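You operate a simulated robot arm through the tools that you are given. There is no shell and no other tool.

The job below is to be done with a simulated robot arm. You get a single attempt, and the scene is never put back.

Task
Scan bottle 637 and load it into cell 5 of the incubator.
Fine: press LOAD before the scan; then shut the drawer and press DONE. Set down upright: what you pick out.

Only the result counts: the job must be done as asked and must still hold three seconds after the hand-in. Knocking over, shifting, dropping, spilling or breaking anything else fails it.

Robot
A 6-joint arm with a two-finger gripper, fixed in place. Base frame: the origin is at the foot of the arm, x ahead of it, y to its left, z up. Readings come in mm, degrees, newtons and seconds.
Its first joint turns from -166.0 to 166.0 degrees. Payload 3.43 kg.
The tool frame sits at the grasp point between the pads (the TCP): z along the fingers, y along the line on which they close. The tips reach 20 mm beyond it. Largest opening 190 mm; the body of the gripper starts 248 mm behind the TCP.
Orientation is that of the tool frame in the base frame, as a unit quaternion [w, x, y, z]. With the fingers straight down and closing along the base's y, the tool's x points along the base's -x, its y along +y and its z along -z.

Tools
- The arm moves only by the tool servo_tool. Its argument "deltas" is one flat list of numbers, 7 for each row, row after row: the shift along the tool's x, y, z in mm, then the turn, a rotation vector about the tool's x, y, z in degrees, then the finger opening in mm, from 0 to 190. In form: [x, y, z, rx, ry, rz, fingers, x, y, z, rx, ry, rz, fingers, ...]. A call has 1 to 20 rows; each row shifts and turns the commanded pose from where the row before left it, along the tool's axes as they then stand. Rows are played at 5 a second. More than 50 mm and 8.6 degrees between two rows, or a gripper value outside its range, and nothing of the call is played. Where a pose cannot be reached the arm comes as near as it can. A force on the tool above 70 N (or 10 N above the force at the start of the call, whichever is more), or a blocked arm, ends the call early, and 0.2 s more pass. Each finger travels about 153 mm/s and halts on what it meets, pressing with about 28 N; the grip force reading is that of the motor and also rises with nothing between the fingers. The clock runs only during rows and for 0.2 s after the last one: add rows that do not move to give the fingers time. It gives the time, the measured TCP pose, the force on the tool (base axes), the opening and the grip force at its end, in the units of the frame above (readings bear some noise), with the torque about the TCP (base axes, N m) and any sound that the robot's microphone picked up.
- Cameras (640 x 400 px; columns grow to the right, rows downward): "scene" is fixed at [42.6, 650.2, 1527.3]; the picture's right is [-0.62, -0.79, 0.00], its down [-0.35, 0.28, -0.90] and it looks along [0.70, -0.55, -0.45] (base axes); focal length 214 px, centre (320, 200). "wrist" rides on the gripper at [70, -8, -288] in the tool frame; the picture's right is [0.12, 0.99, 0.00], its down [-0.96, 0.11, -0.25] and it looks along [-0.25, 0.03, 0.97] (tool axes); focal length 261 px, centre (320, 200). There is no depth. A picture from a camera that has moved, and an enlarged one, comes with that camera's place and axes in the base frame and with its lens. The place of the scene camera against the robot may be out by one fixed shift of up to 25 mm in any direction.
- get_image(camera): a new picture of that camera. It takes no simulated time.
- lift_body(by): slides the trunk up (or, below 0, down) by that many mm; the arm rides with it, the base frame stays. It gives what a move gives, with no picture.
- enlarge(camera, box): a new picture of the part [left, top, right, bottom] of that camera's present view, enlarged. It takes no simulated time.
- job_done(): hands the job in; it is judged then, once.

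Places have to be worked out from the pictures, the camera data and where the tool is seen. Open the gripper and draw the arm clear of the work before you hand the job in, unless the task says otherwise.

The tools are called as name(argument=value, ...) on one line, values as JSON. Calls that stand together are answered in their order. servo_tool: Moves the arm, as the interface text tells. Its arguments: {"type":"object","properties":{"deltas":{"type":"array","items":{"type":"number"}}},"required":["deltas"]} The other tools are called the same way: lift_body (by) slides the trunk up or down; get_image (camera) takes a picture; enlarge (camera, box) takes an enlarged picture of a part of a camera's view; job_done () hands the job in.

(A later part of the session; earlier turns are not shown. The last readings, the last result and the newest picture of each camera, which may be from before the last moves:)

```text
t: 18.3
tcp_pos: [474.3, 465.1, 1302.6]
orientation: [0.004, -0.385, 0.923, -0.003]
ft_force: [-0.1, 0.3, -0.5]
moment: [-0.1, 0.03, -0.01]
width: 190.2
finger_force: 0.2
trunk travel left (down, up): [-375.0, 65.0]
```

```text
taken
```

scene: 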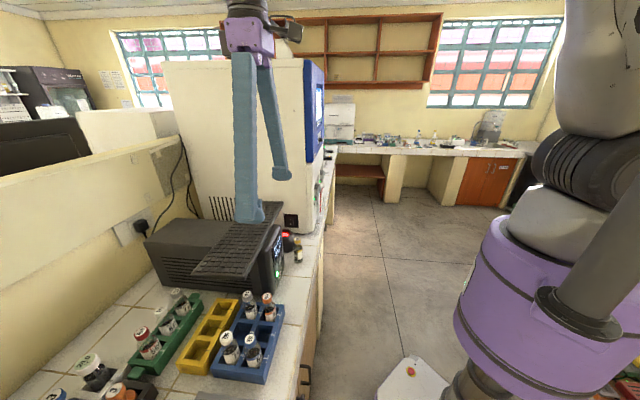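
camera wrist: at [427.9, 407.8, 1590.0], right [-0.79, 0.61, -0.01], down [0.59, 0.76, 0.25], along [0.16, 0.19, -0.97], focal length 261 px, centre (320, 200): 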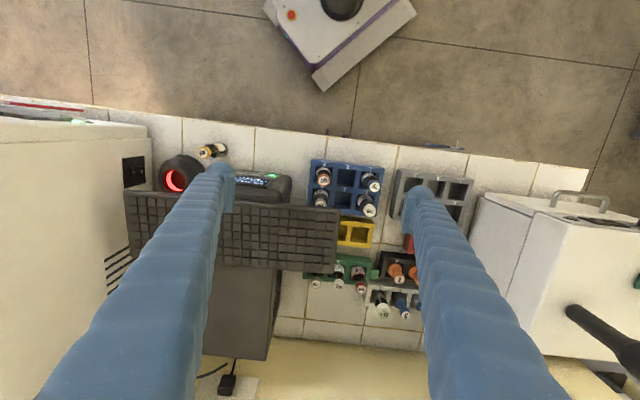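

The tool is level above the racks; the keyboard shelf edge triangulates to about z=1077, roughly 35 mm behind bottle 637. I lower by 140 mm in front of it for a closer look at bottle labels, rack and scanner.

servo_tool(deltas=[0, 0, 35, 0, 0, 0, 190, 0, 0, 35, 0, 0, 0, 190, 0, 0, 35, 0, 0, 0, 190, 0, 0, 35, 0, 0, 0, 190, 0, 0, 0, 0, 0, 0, 190])

get_image(camera="wrist")

enlarge(camera="wrist", box=[270, 110, 430, 260])

enlarge(camera="wrist", box=[100, 110, 260, 220])

```text
t: 19.5
tcp_pos: [473.7, 463.6, 1163.4]
orientation: [0.004, -0.386, 0.923, -0.003]
ft_force: [-0.1, -0.2, -0.3]
moment: [0.04, -0.01, 0.04]
width: 189.9
finger_force: 0.0
trunk travel left (down, up): [-375.0, 65.0]
```

```text
taken
camera wrist: at [427.0, 406.6, 1450.0], right [-0.79, 0.61, -0.01], down [0.59, 0.76, 0.25], along [0.16, 0.19, -0.97], focal length 261 px, centre (320, 200)
```

wrist: 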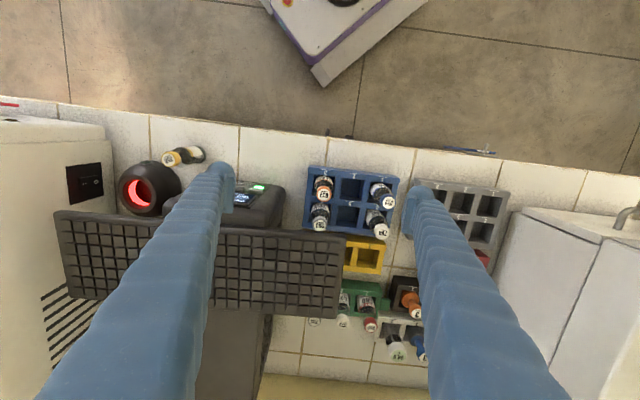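

```text
2.67 times, centred on (350, 185) of wrist
camera zoom: at [427.0, 406.6, 1450.0], right [-0.79, 0.61, -0.01], down [0.59, 0.76, 0.25], along [0.16, 0.19, -0.97], focal length 695 px, centre (240, 240)
```

zoom: 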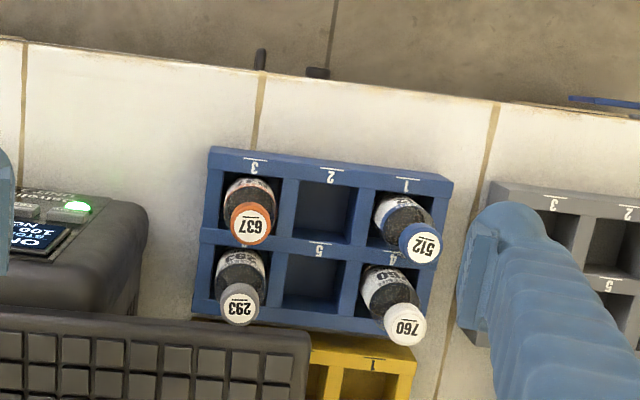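

```text
3.64 times, centred on (180, 165) of wrist
camera zoom: at [427.0, 406.6, 1450.0], right [-0.79, 0.61, -0.01], down [0.59, 0.76, 0.25], along [0.16, 0.19, -0.97], focal length 948 px, centre (829, 327)
```

zoom: 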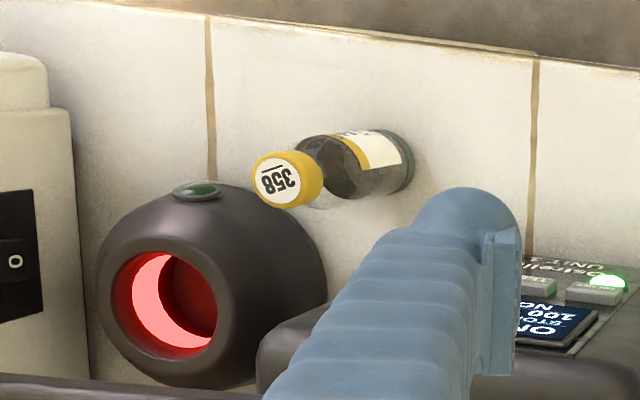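

Bottle 637's cap is about (499, 503, 944) and the scanner opening about (815, 270, 918), facing up. I take two more views with a sideways baseline to pin down heights of the rack, cap, keyboard shelf and scanner.

servo_tool(deltas=[0, -40, 20, 0, 0, 0, 190, 0, -40, 20, 0, 0, 0, 190, 0, 0, 0, 0, 0, 0, 190])

get_image(camera="wrist")

enlarge(camera="wrist", box=[320, 110, 480, 260])

enlarge(camera="wrist", box=[120, 90, 260, 220])

```text
t: 20.3
tcp_pos: [531.4, 407.8, 1124.7]
orientation: [0.004, -0.385, 0.923, -0.003]
ft_force: [0.1, 0.0, 0.4]
moment: [-0.02, -0.04, -0.03]
width: 190.0
finger_force: 0.0
trunk travel left (down, up): [-375.0, 65.0]
```

```text
taken
camera wrist: at [484.6, 352.5, 1411.1], right [-0.79, 0.61, -0.01], down [0.59, 0.77, 0.25], along [0.16, 0.19, -0.97], focal length 261 px, centre (320, 200)
```

wrist: 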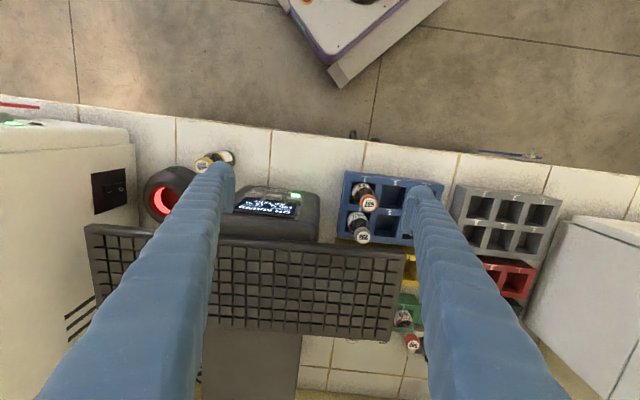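

```text
2.67 times, centred on (400, 185) of wrist
camera zoom: at [484.6, 352.5, 1411.1], right [-0.79, 0.61, -0.01], down [0.59, 0.77, 0.25], along [0.16, 0.19, -0.97], focal length 695 px, centre (107, 240)
```

zoom: 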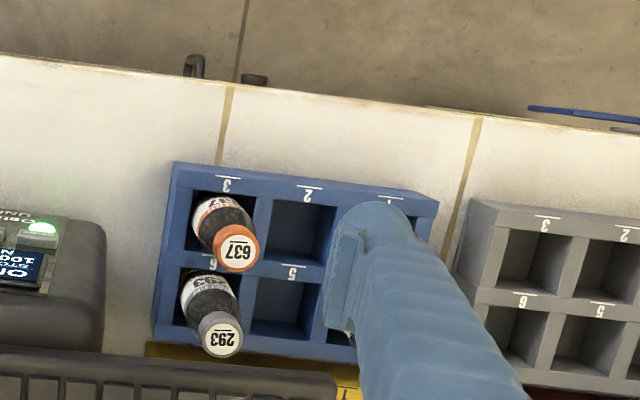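

```text
3.08 times, centred on (190, 155) of wrist
camera zoom: at [484.6, 352.5, 1411.1], right [-0.79, 0.61, -0.01], down [0.59, 0.77, 0.25], along [0.16, 0.19, -0.97], focal length 802 px, centre (720, 338)
```

zoom: 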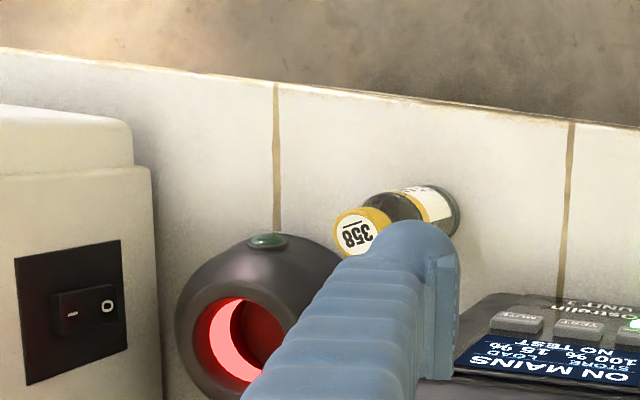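

Estimates put the cap top near z≈955 and the rack aligned with my closing direction. I narrow the gripper to 76 mm (so it clears bottle 512 and the UPS) and go above bottle 637, offset 8 mm toward the robot to keep clear of the keyboard shelf.

servo_tool(deltas=[0, 0, 0, 0, 0, 0, 76, 0, 0, 0, 0, 0, 0, 76, 0, 0, 0, 0, 0, 0, 76, -17.3, 44.8, 0, 0, 0, 0, 76, -17.3, 44.8, 0, 0, 0, 0, 76, 0, 0, 0, 0, 0, 0, 76])

get_image(camera="wrist")

enlarge(camera="wrist", box=[240, 120, 400, 260])

enlarge(camera="scene", box=[180, 180, 320, 390])

```text
t: 21.7
tcp_pos: [494.3, 496.1, 1121.5]
orientation: [0.004, -0.385, 0.923, -0.002]
ft_force: [0.0, -0.3, 0.3]
moment: [0.01, 0.03, -0.02]
width: 76.4
finger_force: 0.1
trunk travel left (down, up): [-375.0, 65.0]
```

```text
taken
camera wrist: at [447.9, 439.2, 1408.9], right [-0.79, 0.61, -0.01], down [0.59, 0.76, 0.25], along [0.16, 0.19, -0.97], focal length 261 px, centre (320, 200)
```

wrist: 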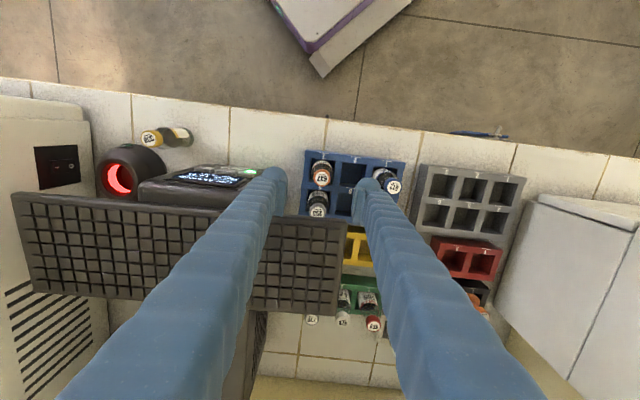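

```text
2.86 times, centred on (320, 190) of wrist
camera zoom: at [447.9, 439.2, 1408.9], right [-0.79, 0.61, -0.01], down [0.59, 0.76, 0.25], along [0.16, 0.19, -0.97], focal length 745 px, centre (320, 229)
```

zoom: 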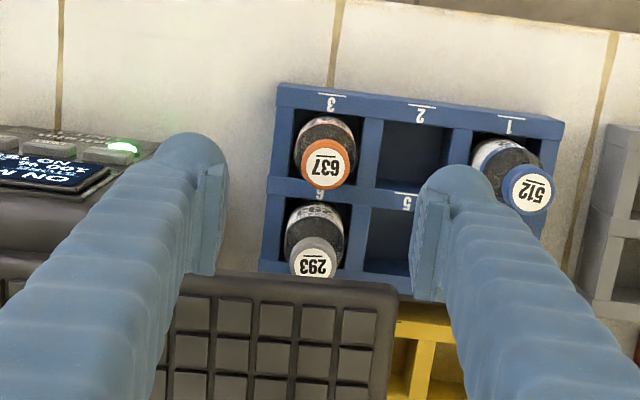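

```text
1.90 times, centred on (250, 285) of scene
camera zoom: at [42.6, 650.2, 1527.3], right [-0.62, -0.79, 0.0], down [-0.35, 0.28, -0.9], along [0.7, -0.55, -0.45], focal length 408 px, centre (453, 38)
```

zoom: 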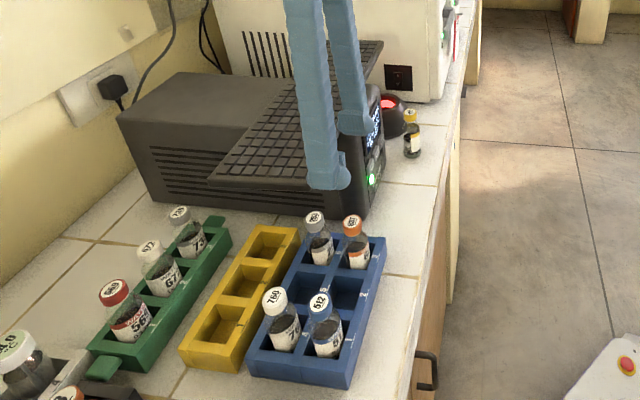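

Cap 637 refined to about (496, 502, 955). I adjust 2–3 mm and descend to TCP z≈1010 (tips ~35 mm above the cap), keeping ~17 mm clearance to the keyboard shelf.

servo_tool(deltas=[2.7, 2.4, 37, 0, 0, 0, 76, 0, 0, 37, 0, 0, 0, 76, 0, 0, 37, 0, 0, 0, 76, 0, 0, 0, 0, 0, 0, 76])

enlarge(camera="wrist", box=[240, 100, 400, 260])

enlarge(camera="scene", box=[210, 230, 310, 370])

```text
t: 22.7
tcp_pos: [491.4, 493.8, 1012.5]
orientation: [0.004, -0.386, 0.923, -0.002]
ft_force: [0.7, -0.2, -0.1]
moment: [-0.03, -0.06, 0.0]
width: 75.9
finger_force: 0.0
trunk travel left (down, up): [-375.0, 65.0]
```

```text
2.50 times, centred on (320, 180) of wrist
camera zoom: at [444.0, 437.9, 1298.5], right [-0.79, 0.61, -0.01], down [0.59, 0.76, 0.25], along [0.16, 0.19, -0.97], focal length 652 px, centre (320, 250)
```

zoom: 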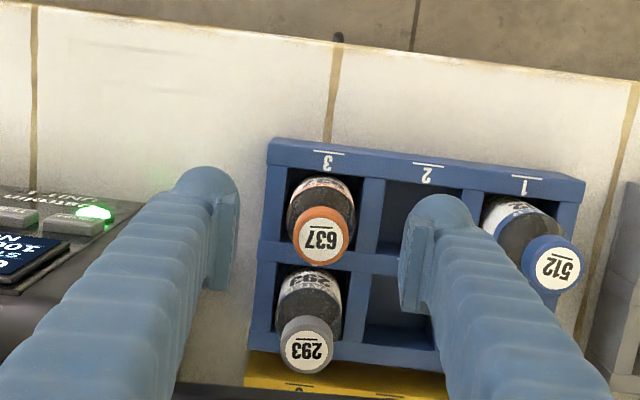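

```text
2.86 times, centred on (260, 300) of scene
camera zoom: at [42.6, 650.2, 1527.3], right [-0.62, -0.79, 0.0], down [-0.35, 0.28, -0.9], along [0.7, -0.55, -0.45], focal length 613 px, centre (491, -86)
```

zoom: 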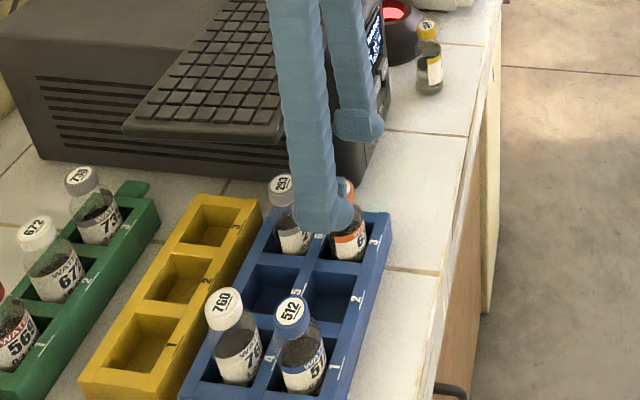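

The cap is centred between the fingers. I descend to TCP z≈948 so that the pads straddle the cap, then check.

servo_tool(deltas=[0, 0, 25, 0, 0, 0, 76, 0, 0, 22, 0, 0, 0, 76, 0, 0, 16, 0, 0, 0, 76, 0, 0, 0, 0, 0, 0, 76])

get_image(camera="wrist")

enlarge(camera="scene", box=[210, 230, 310, 370])

enlarge(camera="wrist", box=[240, 100, 400, 260])

```text
t: 23.7
tcp_pos: [490.8, 494.2, 948.4]
orientation: [0.004, -0.385, 0.923, -0.003]
ft_force: [-0.6, 0.0, 0.1]
moment: [-0.01, 0.01, -0.01]
width: 76.2
finger_force: 0.0
trunk travel left (down, up): [-375.0, 65.0]
```

```text
taken
camera wrist: at [444.6, 437.9, 1235.8], right [-0.79, 0.61, -0.01], down [0.59, 0.76, 0.25], along [0.16, 0.19, -0.97], focal length 261 px, centre (320, 200)
```

wrist: 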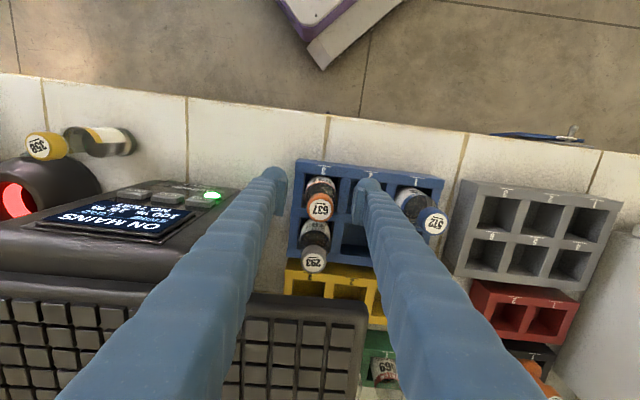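

```text
2.86 times, centred on (260, 300) of scene
camera zoom: at [42.6, 650.2, 1527.3], right [-0.62, -0.79, 0.0], down [-0.35, 0.28, -0.9], along [0.7, -0.55, -0.45], focal length 613 px, centre (491, -86)
```

zoom: 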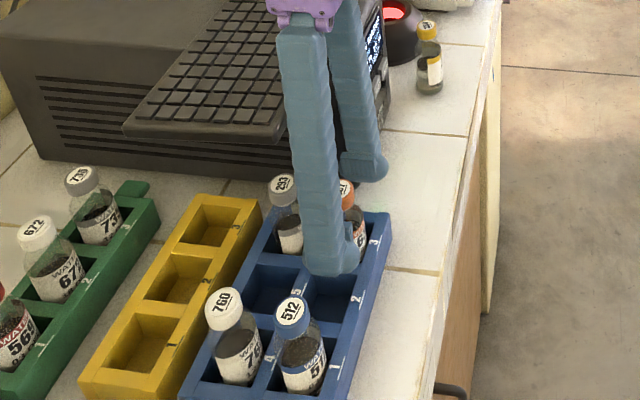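

```text
2.50 times, centred on (320, 180) of wrist
camera zoom: at [444.6, 437.9, 1235.8], right [-0.79, 0.61, -0.01], down [0.59, 0.76, 0.25], along [0.16, 0.19, -0.97], focal length 652 px, centre (320, 250)
```

zoom: 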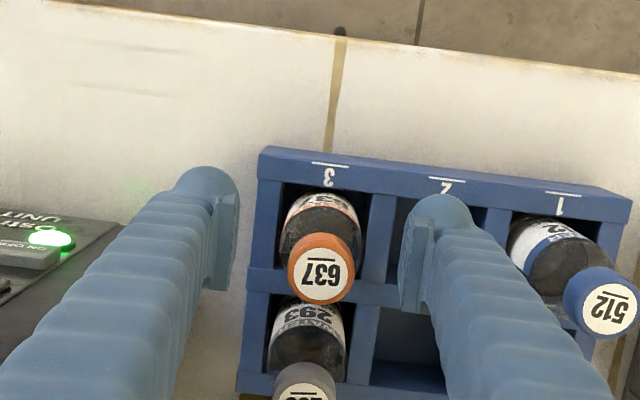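

The cap sits between the pads. I close the gripper on the cap.

servo_tool(deltas=[0, 0, 0, 0, 0, 0, 50, 0, 0, 0, 0, 0, 0, 30, 0, 0, 0, 0, 0, 0, 24, 0, 0, 0, 0, 0, 0, 24, 0, 0, 0, 0, 0, 0, 24])

enlarge(camera="wrist", box=[240, 100, 400, 260])

```text
t: 24.9
tcp_pos: [492.7, 496.2, 949.1]
orientation: [0.004, -0.386, 0.923, -0.002]
ft_force: [-0.4, 0.8, 4.3]
moment: [0.04, -0.02, -0.01]
width: 35.3
finger_force: 28.3
trunk travel left (down, up): [-375.0, 65.0]
```

```text
2.50 times, centred on (320, 180) of wrist
camera zoom: at [444.6, 437.8, 1236.1], right [-0.79, 0.61, -0.01], down [0.59, 0.76, 0.25], along [0.16, 0.19, -0.97], focal length 652 px, centre (320, 250)
```

zoom: 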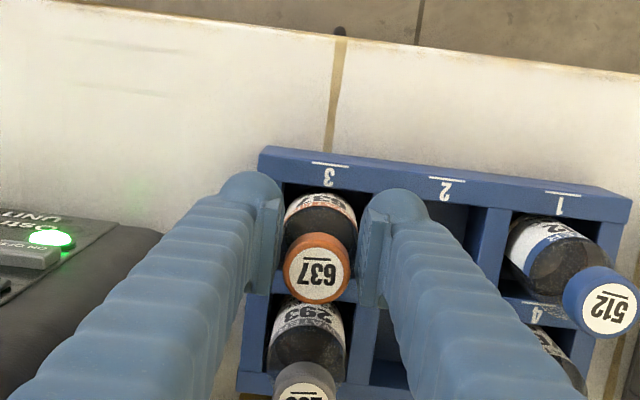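

Gripped at 35 mm with 28 N. I lift 45 mm straight up (out of the slot), then pull toward the robot to clear the keyboard shelf before going higher.

servo_tool(deltas=[0, 0, -10, 0, 0, 0, 24, 0, 0, -20, 0, 0, 0, 24, 0, 0, -20, 0, 0, 0, 24, 0, 0, 0, 0, 0, 0, 24])

enlarge(camera="scene", box=[210, 230, 310, 370])

enlarge(camera="wrist", box=[240, 100, 400, 260])

```text
t: 25.9
tcp_pos: [490.7, 495.4, 998.7]
orientation: [0.003, -0.385, 0.923, -0.002]
ft_force: [-0.8, 0.1, -0.7]
moment: [0.0, 0.03, 0.01]
width: 35.0
finger_force: 28.1
trunk travel left (down, up): [-375.0, 65.0]
```

```text
2.86 times, centred on (260, 300) of scene
camera zoom: at [42.6, 650.2, 1527.3], right [-0.62, -0.79, 0.0], down [-0.35, 0.28, -0.9], along [0.7, -0.55, -0.45], focal length 613 px, centre (491, -86)
```

zoom: 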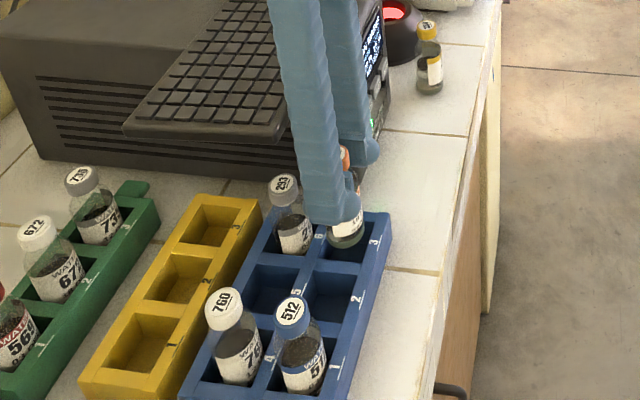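

```text
2.50 times, centred on (320, 180) of wrist
camera zoom: at [444.5, 438.7, 1285.5], right [-0.79, 0.61, -0.01], down [0.59, 0.76, 0.25], along [0.16, 0.19, -0.97], focal length 652 px, centre (320, 250)
```

zoom: 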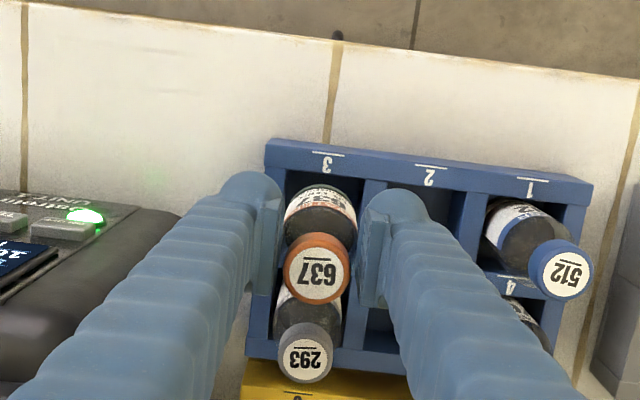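

servo_tool(deltas=[0, 0, -20, 0, 0, 0, 24, 15, 0, -10, 0, 0, 0, 24, 30, 0, -20, 0, 0, 0, 24, 30, 0, -40, 0, 0, 0, 24, 0, 0, -40, 0, 0, 0, 24, 0, 0, 0, 0, 0, 0, 24])

get_image(camera="scene")

enlarge(camera="scene", box=[210, 180, 330, 370])

enlarge(camera="wrist", box=[240, 100, 400, 260])

```text
t: 27.3
tcp_pos: [438.8, 441.1, 1129.5]
orientation: [0.004, -0.384, 0.923, -0.002]
ft_force: [0.1, 0.3, -0.9]
moment: [-0.01, 0.03, 0.03]
width: 34.9
finger_force: 28.0
trunk travel left (down, up): [-375.0, 65.0]
```

```text
taken
```

scene: 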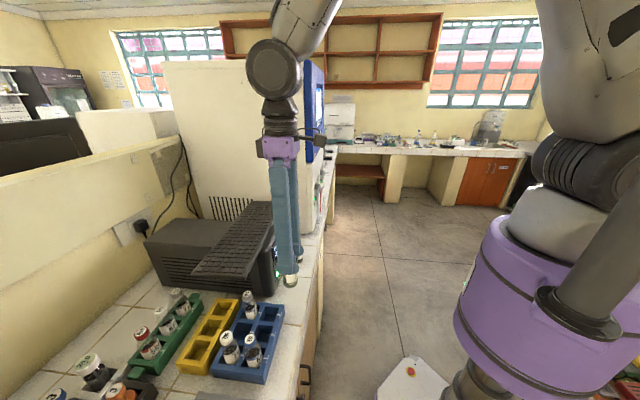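

```text
2.11 times, centred on (270, 275) of scene
camera zoom: at [42.6, 650.2, 1527.3], right [-0.62, -0.79, 0.0], down [-0.35, 0.28, -0.9], along [0.7, -0.55, -0.45], focal length 452 px, centre (425, 42)
```

zoom: 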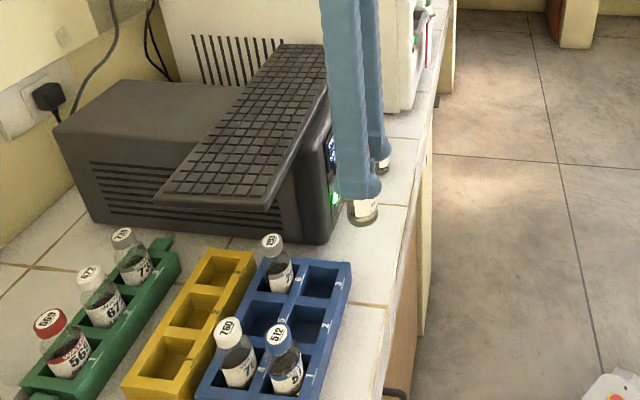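

```text
2.50 times, centred on (320, 180) of wrist
camera zoom: at [392.0, 384.0, 1416.4], right [-0.79, 0.61, -0.01], down [0.59, 0.77, 0.25], along [0.16, 0.19, -0.97], focal length 652 px, centre (320, 250)
```

zoom: 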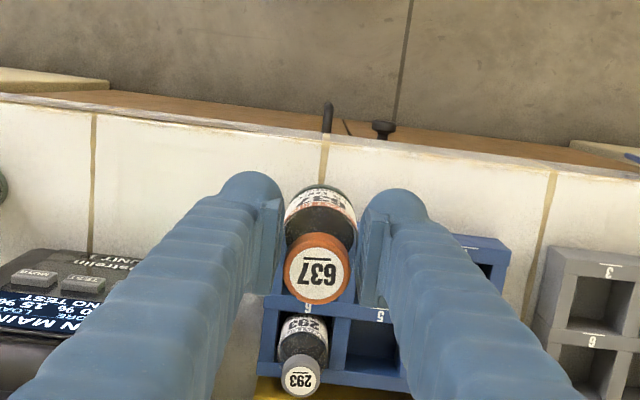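

Bottle 637 is in hand and clear of the rack. I look at the scanner and the bottle's label more closely to work out how to present it.

enlarge(camera="scene", box=[265, 215, 325, 275])

enlarge(camera="wrist", box=[295, 145, 345, 185])

get_image(camera="wrist")

```text
6.67 times, centred on (295, 245) of scene
camera zoom: at [42.6, 650.2, 1527.3], right [-0.62, -0.79, 0.0], down [-0.35, 0.28, -0.9], along [0.7, -0.55, -0.45], focal length 1430 px, centre (487, -100)
```

zoom: 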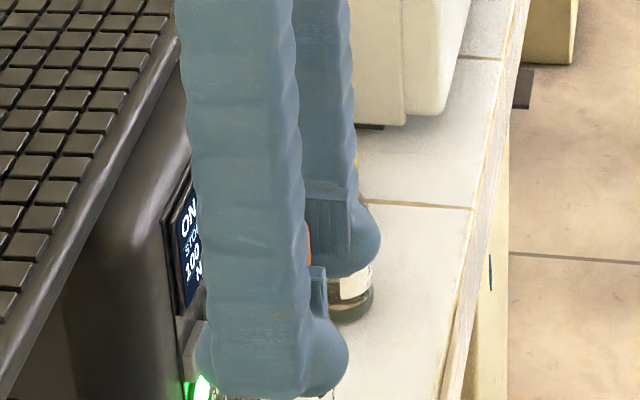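

```text
10.00 times, centred on (320, 165) of wrist
camera zoom: at [392.0, 384.0, 1416.4], right [-0.79, 0.61, -0.01], down [0.59, 0.77, 0.25], along [0.16, 0.19, -0.97], focal length 2606 px, centre (320, 550)
```

zoom: 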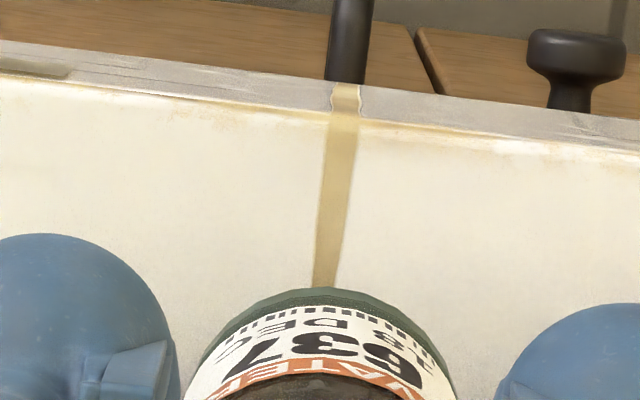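

```text
taken
camera wrist: at [392.0, 384.0, 1416.4], right [-0.79, 0.61, -0.01], down [0.59, 0.77, 0.25], along [0.16, 0.19, -0.97], focal length 261 px, centre (320, 200)
```

wrist: 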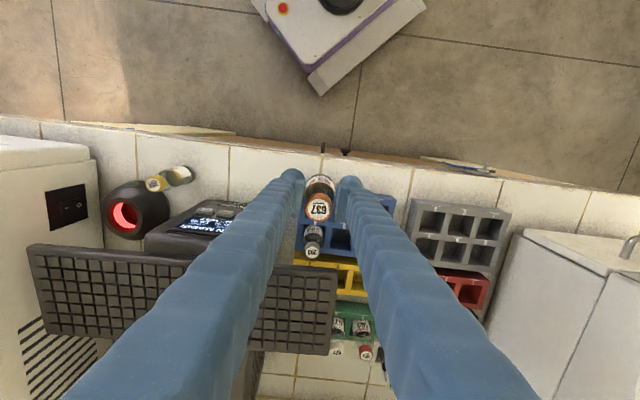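

The barcode is on the label's lower edge, facing the robot (tool +x), and the scanner's window looks straight up, partly under the keyboard shelf. So I will present the bottle lying horizontally with its label facing down. First I move right, in front of the scanner.

servo_tool(deltas=[-2, -48.4, 0, 0, 0, 0, 24, -2, -48.4, 0, 0, 0, 0, 24, -2, -48.4, 0, 0, 0, 0, 24, -2, -48.4, 0, 0, 0, 0, 24, -1, -48.4, 0, 0, 0, 0, 24, -1, -48.4, 0, 0, 0, 0, 24, -1, -48.4, 0, 0, 0, 0, 24, -1, -48.4, 0, 0, 0, 0, 24, 0, 0, 35, 0, 0, 0, 24, 0, 0, 35, 0, 0, 0, 24, 0, 0, 0, 0, 0, 0, 24])

get_image(camera="wrist")

get_image(camera="scene")

```text
t: 29.7
tcp_pos: [722.1, 172.4, 1062.0]
orientation: [0.003, -0.386, 0.923, -0.002]
ft_force: [1.0, -0.1, -0.1]
moment: [0.06, -0.03, -0.02]
width: 34.5
finger_force: 28.0
trunk travel left (down, up): [-375.0, 65.0]
```

```text
taken
camera wrist: at [674.7, 117.1, 1349.2], right [-0.79, 0.61, -0.01], down [0.59, 0.76, 0.25], along [0.16, 0.19, -0.97], focal length 261 px, centre (320, 200)
```

wrist: 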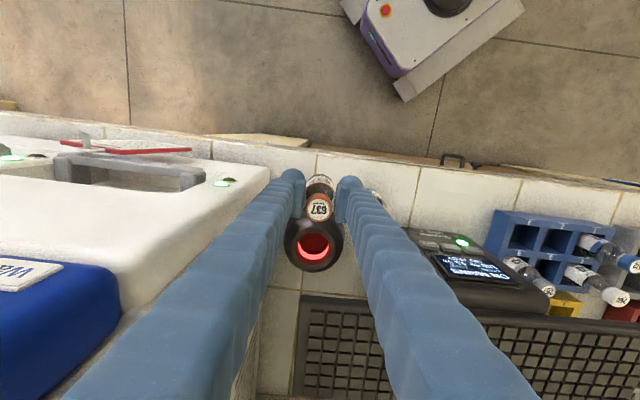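

```text
taken
```

scene: 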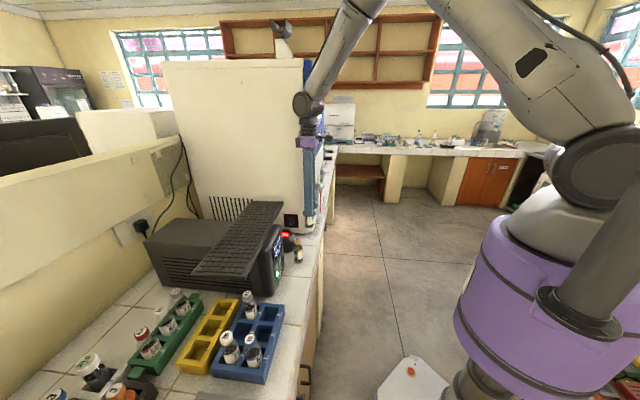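

enlarge(camera="wrist", box=[270, 160, 370, 300])

enlarge(camera="scene", box=[265, 195, 345, 275])

```text
2.86 times, centred on (320, 230) of wrist
camera zoom: at [674.7, 117.1, 1349.2], right [-0.79, 0.61, -0.01], down [0.59, 0.76, 0.25], along [0.16, 0.19, -0.97], focal length 745 px, centre (320, 114)
```

zoom: 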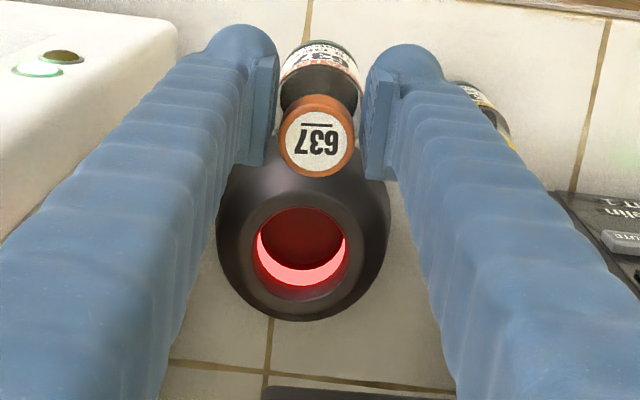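

```text
5.00 times, centred on (305, 235) of scene
camera zoom: at [42.6, 650.2, 1527.3], right [-0.62, -0.79, 0.0], down [-0.35, 0.28, -0.9], along [0.7, -0.55, -0.45], focal length 1072 px, centre (395, 25)
```

zoom: 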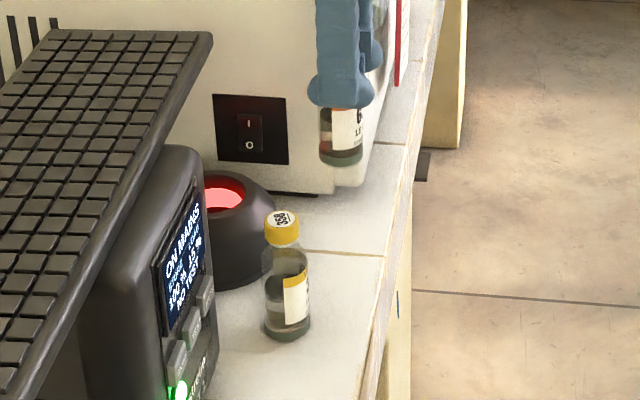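

The scanner window is straight ahead and confirmed vertical-facing. I now tilt the tool forward 90° so the bottle lies horizontally with the label facing down.

servo_tool(deltas=[0, 4.5, 0, 0, -7.5, 0, 24, 0, 0, 0, 0, -7.5, 0, 24, 0, 0, 0, 0, -7.5, 0, 24, 0, 0, 0, 0, -7.5, 0, 24, 0, 0, 0, 0, -7.5, 0, 24, 0, 0, 0, 0, -7.5, 0, 24, 0, 0, 0, 0, -7.5, 0, 24, 0, 0, 0, 0, -7.5, 0, 24, 0, 0, 0, 0, 0, 0, 24])

get_image(camera="wrist")

get_image(camera="scene")

```text
t: 31.7
tcp_pos: [756.4, 180.3, 1100.0]
orientation: [0.413, -0.339, 0.82, 0.204]
ft_force: [-0.3, -0.1, -0.5]
moment: [0.0, 0.02, -0.01]
width: 33.6
finger_force: 27.4
out of reach, approached as far as the arm can: row 4, 7, 8
trunk travel left (down, up): [-375.0, 65.0]
```

```text
taken
camera wrist: at [577.0, -30.9, 1206.8], right [-0.77, 0.63, -0.04], down [0.19, 0.3, 0.93], along [0.6, 0.71, -0.36], focal length 261 px, centre (320, 200)
```

wrist: 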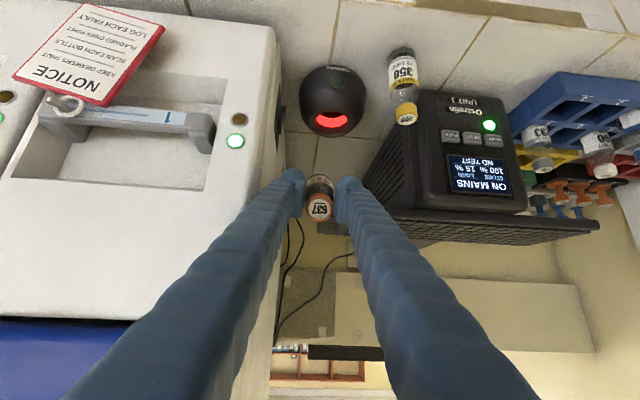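

```text
taken
```

scene: 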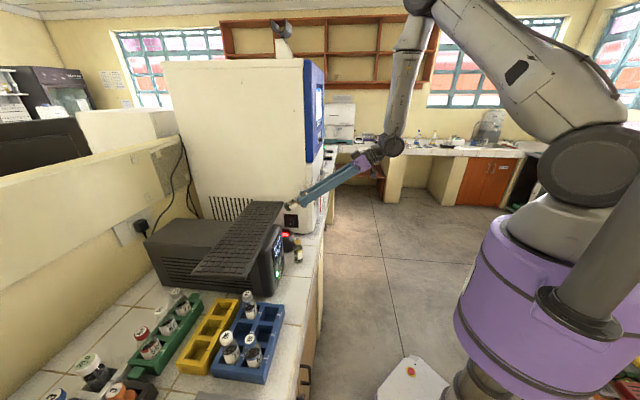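

Part of the tilt was out of reach (wrist too close to the shoulder), leaving the tool at 55° tilt near the keyboard edge. I lower the tool a bit and pull back slightly, watching where the arm really goes.

enlarge(camera="wrist", box=[270, 140, 370, 240])

enlarge(camera="scene", box=[260, 160, 360, 270])

servo_tool(deltas=[0, 0, 0, 0, 0, 0, 24])

```text
4.00 times, centred on (320, 190) of wrist
camera zoom: at [577.0, -30.9, 1206.8], right [-0.77, 0.63, -0.04], down [0.19, 0.3, 0.93], along [0.6, 0.71, -0.36], focal length 1043 px, centre (320, 240)
```

zoom: 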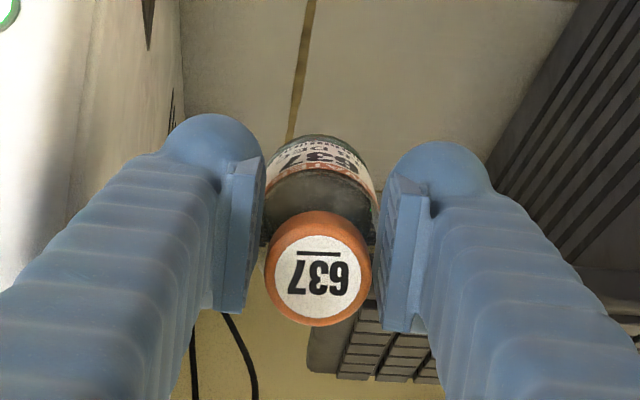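

```text
3.64 times, centred on (310, 215) of scene
camera zoom: at [42.6, 650.2, 1527.3], right [-0.62, -0.79, 0.0], down [-0.35, 0.28, -0.9], along [0.7, -0.55, -0.45], focal length 780 px, centre (356, 146)
```

zoom: 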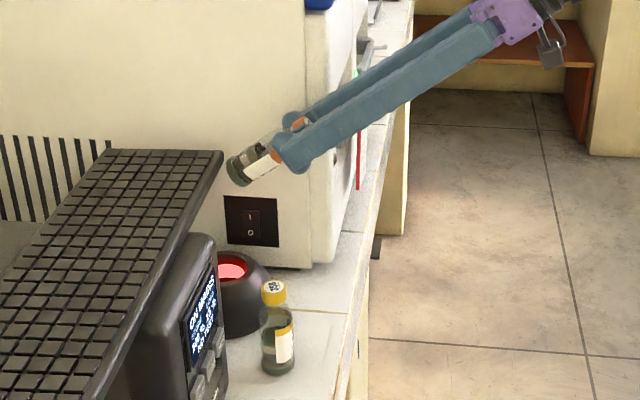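

```text
t: 32.1
tcp_pos: [756.4, 181.0, 1099.8]
orientation: [0.412, -0.34, 0.82, 0.205]
ft_force: [-0.5, -0.3, -0.3]
moment: [0.02, -0.01, 0.03]
width: 33.7
finger_force: 28.3
trunk travel left (down, up): [-375.0, 65.0]
```

servo_tool(deltas=[28.3, -1.5, 11.9, 0, 0, 0, 24, 28.3, -1.5, 11.9, 0, 0, 0, 24, 28.3, -1.5, 11.9, 0, 0, 0, 24, 0, 0, 0, 0, 0, 0, 24])

get_image(camera="wrist")

enlarge(camera="scene", box=[260, 160, 360, 270])

```text
t: 32.8
tcp_pos: [779.4, 176.9, 1072.6]
orientation: [0.418, -0.35, 0.813, 0.207]
ft_force: [-33.2, 33.0, 6.3]
moment: [-1.16, -1.15, -0.49]
width: 32.6
finger_force: 28.5
out of reach, approached as far as the arm can: row 1, 2, 3
trunk travel left (down, up): [-375.0, 65.0]
stopped in row 3: the force on the tool passed its limit at 91 N (the readings are from after the stop); the commanded pose is now the measured one
```

```text
taken
camera wrist: at [603.7, -39.2, 1177.5], right [-0.79, 0.62, -0.05], down [0.17, 0.3, 0.94], along [0.59, 0.73, -0.35], focal length 261 px, centre (320, 200)
```

wrist: 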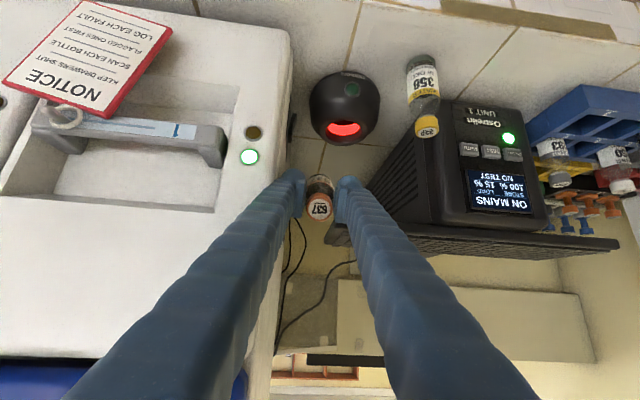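

```text
3.64 times, centred on (310, 215) of scene
camera zoom: at [42.6, 650.2, 1527.3], right [-0.62, -0.79, 0.0], down [-0.35, 0.28, -0.9], along [0.7, -0.55, -0.45], focal length 780 px, centre (356, 146)
```

zoom: 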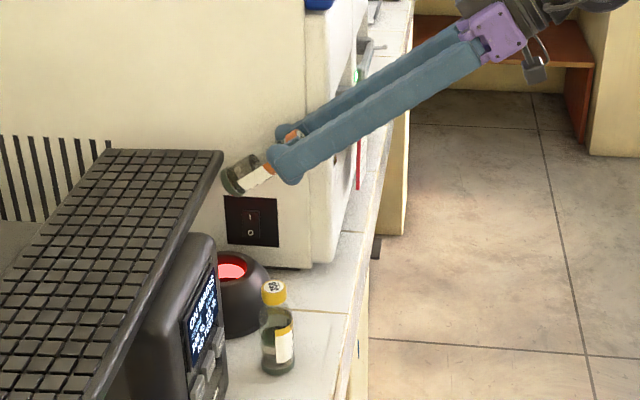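

The solver slid the tool sideways and the right finger touched the incubator's left side. I move away to the left while un-tilting, which takes the wrist back into reach.

servo_tool(deltas=[0, 8, 0, 0, 6, 0, 24, 0, 10, 0, 0, 7.5, 0, 24, 0, 10, 0, 0, 7.5, 0, 24, 0, 10, 0, 0, 7.5, 0, 24, 0, 0, 0, 0, 0, 0, 24])

get_image(camera="wrist")

get_image(camera="scene")

```text
t: 34.0
tcp_pos: [761.4, 195.7, 1073.9]
orientation: [0.205, -0.386, 0.892, 0.112]
ft_force: [-0.7, -0.6, -0.5]
moment: [-0.05, 0.01, 0.02]
width: 32.8
finger_force: 27.7
trunk travel left (down, up): [-375.0, 65.0]
```

```text
taken
camera wrist: at [642.0, 40.7, 1298.2], right [-0.8, 0.6, -0.01], down [0.44, 0.61, 0.66], along [0.4, 0.52, -0.75], focal length 261 px, centre (320, 200)
```

wrist: 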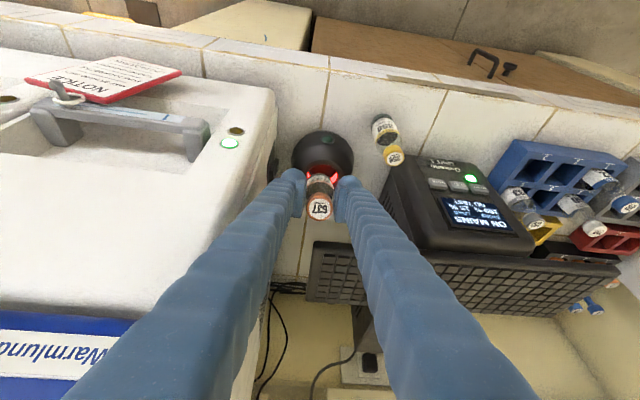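

```text
taken
```

scene: 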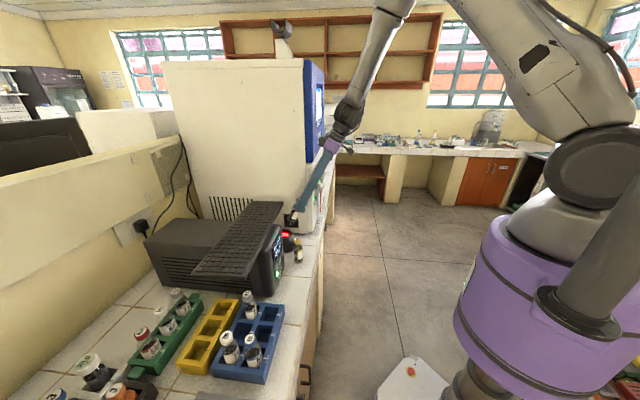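

Free again with no force. I raise the trunk by the remaining 65 mm to gain distance between shoulder and wrist for the horizontal pose.

lift_body(by=65)

```text
t: 35.0
tcp_pos: [760.1, 196.0, 1138.6]
orientation: [0.205, -0.385, 0.893, 0.112]
ft_force: [0.2, -0.1, 0.1]
moment: [-0.03, -0.01, 0.0]
width: 32.7
finger_force: 28.0
trunk travel left (down, up): [-440.0, 0.0]
```

servo_tool(deltas=[0, 0, 0, -3.6, 0.34, -7.1, 24, 26.3, 5.1, 27.5, 0, 0, 0, 24, 26.3, 5.1, 27.5, 0, 0, 0, 24, 26.3, 5.1, 27.5, 0, 0, 0, 24, 0, 0, 0, 0, -7.5, 0, 24, 0, 0, 0, 0, -7.5, 0, 24, 0, 0, 0, 0, 0, 0, 24])

get_image(camera="wrist")

```text
t: 36.6
tcp_pos: [724.7, 180.2, 1031.6]
orientation: [0.308, -0.427, 0.83, 0.183]
ft_force: [-0.1, -0.2, -0.4]
moment: [-0.1, -0.02, -0.01]
width: 32.5
finger_force: 27.7
trunk travel left (down, up): [-440.0, 0.0]
```

```text
taken
camera wrist: at [597.4, -30.3, 1197.6], right [-0.87, 0.49, -0.04], down [0.25, 0.5, 0.83], along [0.43, 0.71, -0.55], focal length 261 px, centre (320, 200)
```

wrist: 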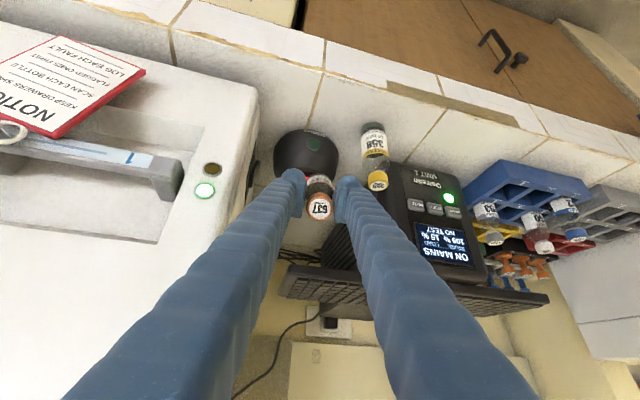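

enlarge(camera="wrist", box=[270, 140, 370, 240])

enlarge(camera="scene", box=[260, 160, 360, 270])

```text
4.00 times, centred on (320, 190) of wrist
camera zoom: at [597.4, -30.3, 1197.6], right [-0.87, 0.49, -0.04], down [0.25, 0.5, 0.83], along [0.43, 0.71, -0.55], focal length 1043 px, centre (320, 240)
```

zoom: 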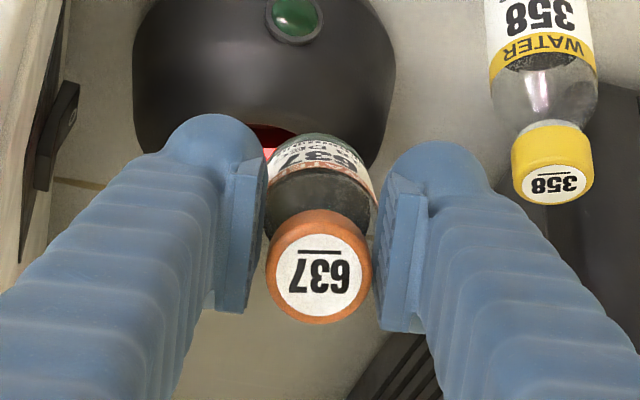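

```text
3.64 times, centred on (310, 215) of scene
camera zoom: at [42.6, 650.2, 1527.3], right [-0.62, -0.79, 0.0], down [-0.35, 0.28, -0.9], along [0.7, -0.55, -0.45], focal length 780 px, centre (356, 146)
```

zoom: 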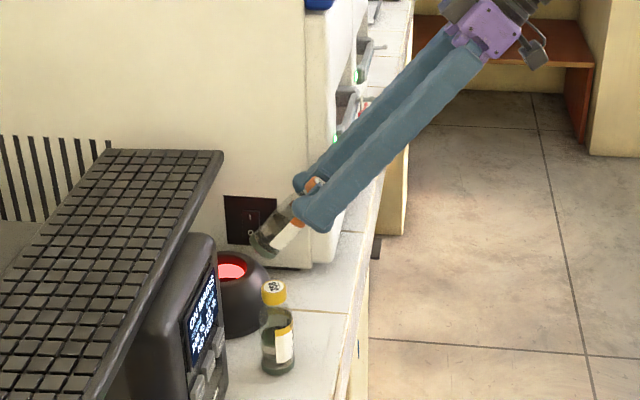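

servo_tool(deltas=[0, 0, 0, 0, -8, 0, 24, 0, 0, 0, 0, -8, 0, 24, 0, 0, 0, 0, 0, 0, 24])

enlarge(camera="scene", box=[260, 160, 360, 270])

```text
t: 37.4
tcp_pos: [768.6, 173.1, 1055.3]
orientation: [0.405, -0.399, 0.782, 0.256]
ft_force: [-26.9, 22.7, -8.3]
moment: [-0.52, -0.99, -1.21]
width: 32.3
finger_force: 28.0
out of reach, approached as far as the arm can: row 1, 2
trunk travel left (down, up): [-440.0, 0.0]
```

```text
3.64 times, centred on (310, 215) of scene
camera zoom: at [42.6, 650.2, 1527.3], right [-0.62, -0.79, 0.0], down [-0.35, 0.28, -0.9], along [0.7, -0.55, -0.45], focal length 780 px, centre (356, 146)
```

zoom: 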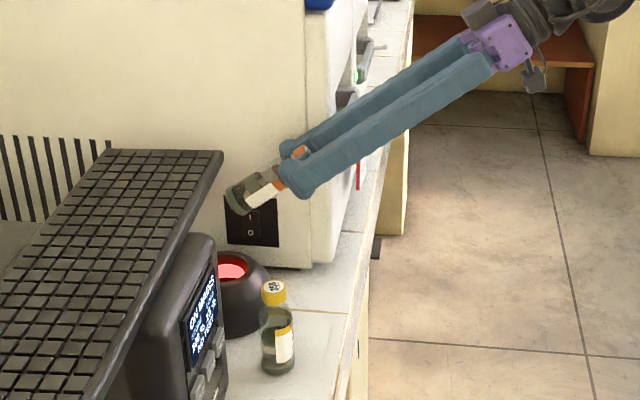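

Again the solver drifted when the wrist got too close to the shoulder; further out (larger n) there is more room to tilt. I first un-tilt and move left away from the incubator side.

servo_tool(deltas=[0, 8, 0, 0, 6, 0, 24, 0, 10, 0, 0, 7.5, 0, 24, 0, 10, 0, 0, 0, 0, 24, 0, 0, 0, 0, 0, 0, 24])

get_image(camera="wrist")

enlarge(camera="wrist", box=[270, 140, 370, 240])

```text
t: 38.4
tcp_pos: [752.0, 185.7, 1056.3]
orientation: [0.326, -0.421, 0.824, 0.192]
ft_force: [-0.6, -0.4, -0.1]
moment: [-0.01, 0.0, 0.0]
width: 32.0
finger_force: 27.5
trunk travel left (down, up): [-440.0, 0.0]
```

```text
taken
camera wrist: at [619.2, -31.0, 1212.0], right [-0.87, 0.5, -0.04], down [0.23, 0.47, 0.85], along [0.44, 0.73, -0.52], focal length 261 px, centre (320, 200)
```

wrist: 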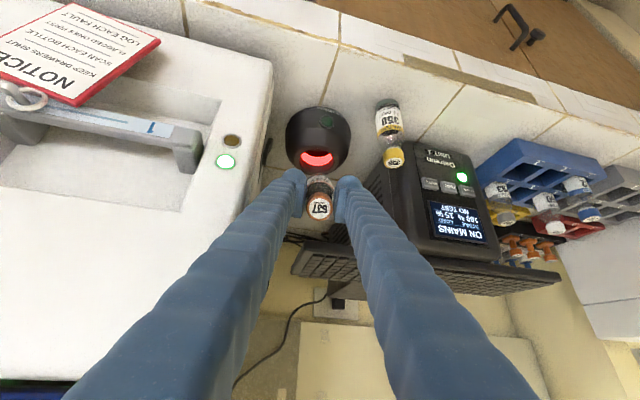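

```text
4.00 times, centred on (320, 190) of wrist
camera zoom: at [619.2, -31.0, 1212.0], right [-0.87, 0.5, -0.04], down [0.23, 0.47, 0.85], along [0.44, 0.73, -0.52], focal length 1043 px, centre (320, 240)
```

zoom: 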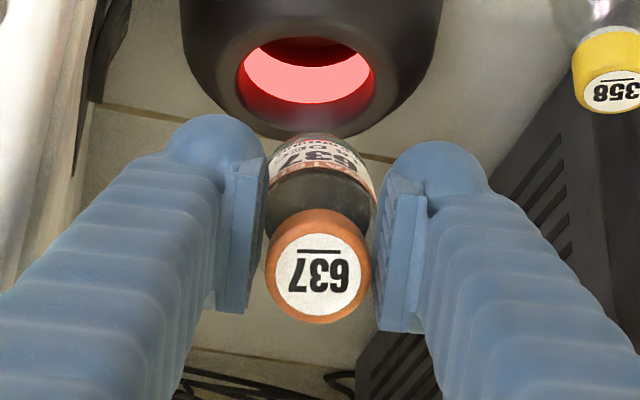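

The view shows the bright scanner window right beyond the bottle. I lower 20 mm and slide forward under the shelf edge so the barcode comes above the window at the present 45° tilt, listening for a beep.

servo_tool(deltas=[14, -0.8, 14.2, 0, 0, 0, 24, -11.6, -1.6, 18.7, 0, 0, 0, 24, -11.6, -1.6, 18.7, 0, 0, 0, 24, -11.6, -1.6, 18.7, 0, 0, 0, 24, 0, 0, 0, 0, 0, 0, 24])

get_image(camera="wrist")

enlarge(camera="wrist", box=[270, 140, 370, 240])

enlarge(camera="scene", box=[260, 160, 360, 270])

```text
t: 39.6
tcp_pos: [792.3, 236.6, 1022.0]
orientation: [0.326, -0.422, 0.824, 0.193]
ft_force: [0.6, -0.3, -0.6]
moment: [-0.02, -0.01, 0.0]
width: 31.5
finger_force: 28.6
trunk travel left (down, up): [-440.0, 0.0]
```

```text
taken
camera wrist: at [658.9, 20.6, 1177.0], right [-0.87, 0.5, -0.04], down [0.23, 0.47, 0.85], along [0.44, 0.73, -0.52], focal length 261 px, centre (320, 200)
```

wrist: 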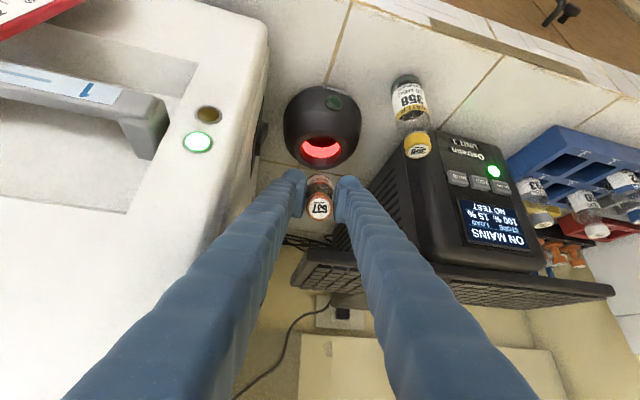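

```text
4.00 times, centred on (320, 190) of wrist
camera zoom: at [658.9, 20.6, 1177.0], right [-0.87, 0.5, -0.04], down [0.23, 0.47, 0.85], along [0.44, 0.73, -0.52], focal length 1043 px, centre (320, 240)
```

zoom: 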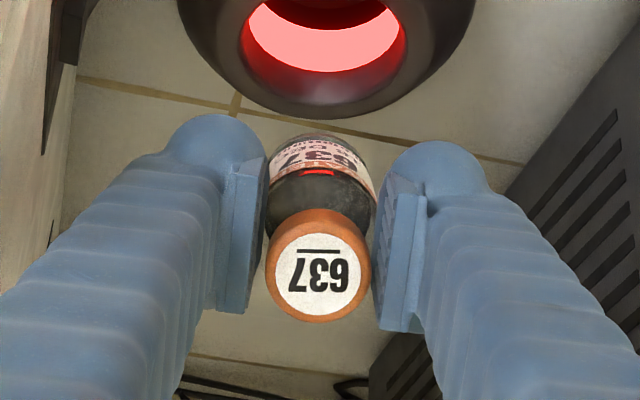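

```text
3.64 times, centred on (310, 215) of scene
camera zoom: at [42.6, 650.2, 1527.3], right [-0.62, -0.79, 0.0], down [-0.35, 0.28, -0.9], along [0.7, -0.55, -0.45], focal length 780 px, centre (356, 146)
```

zoom: 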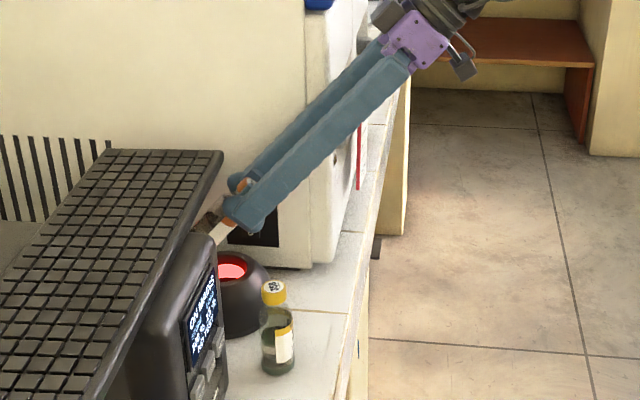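

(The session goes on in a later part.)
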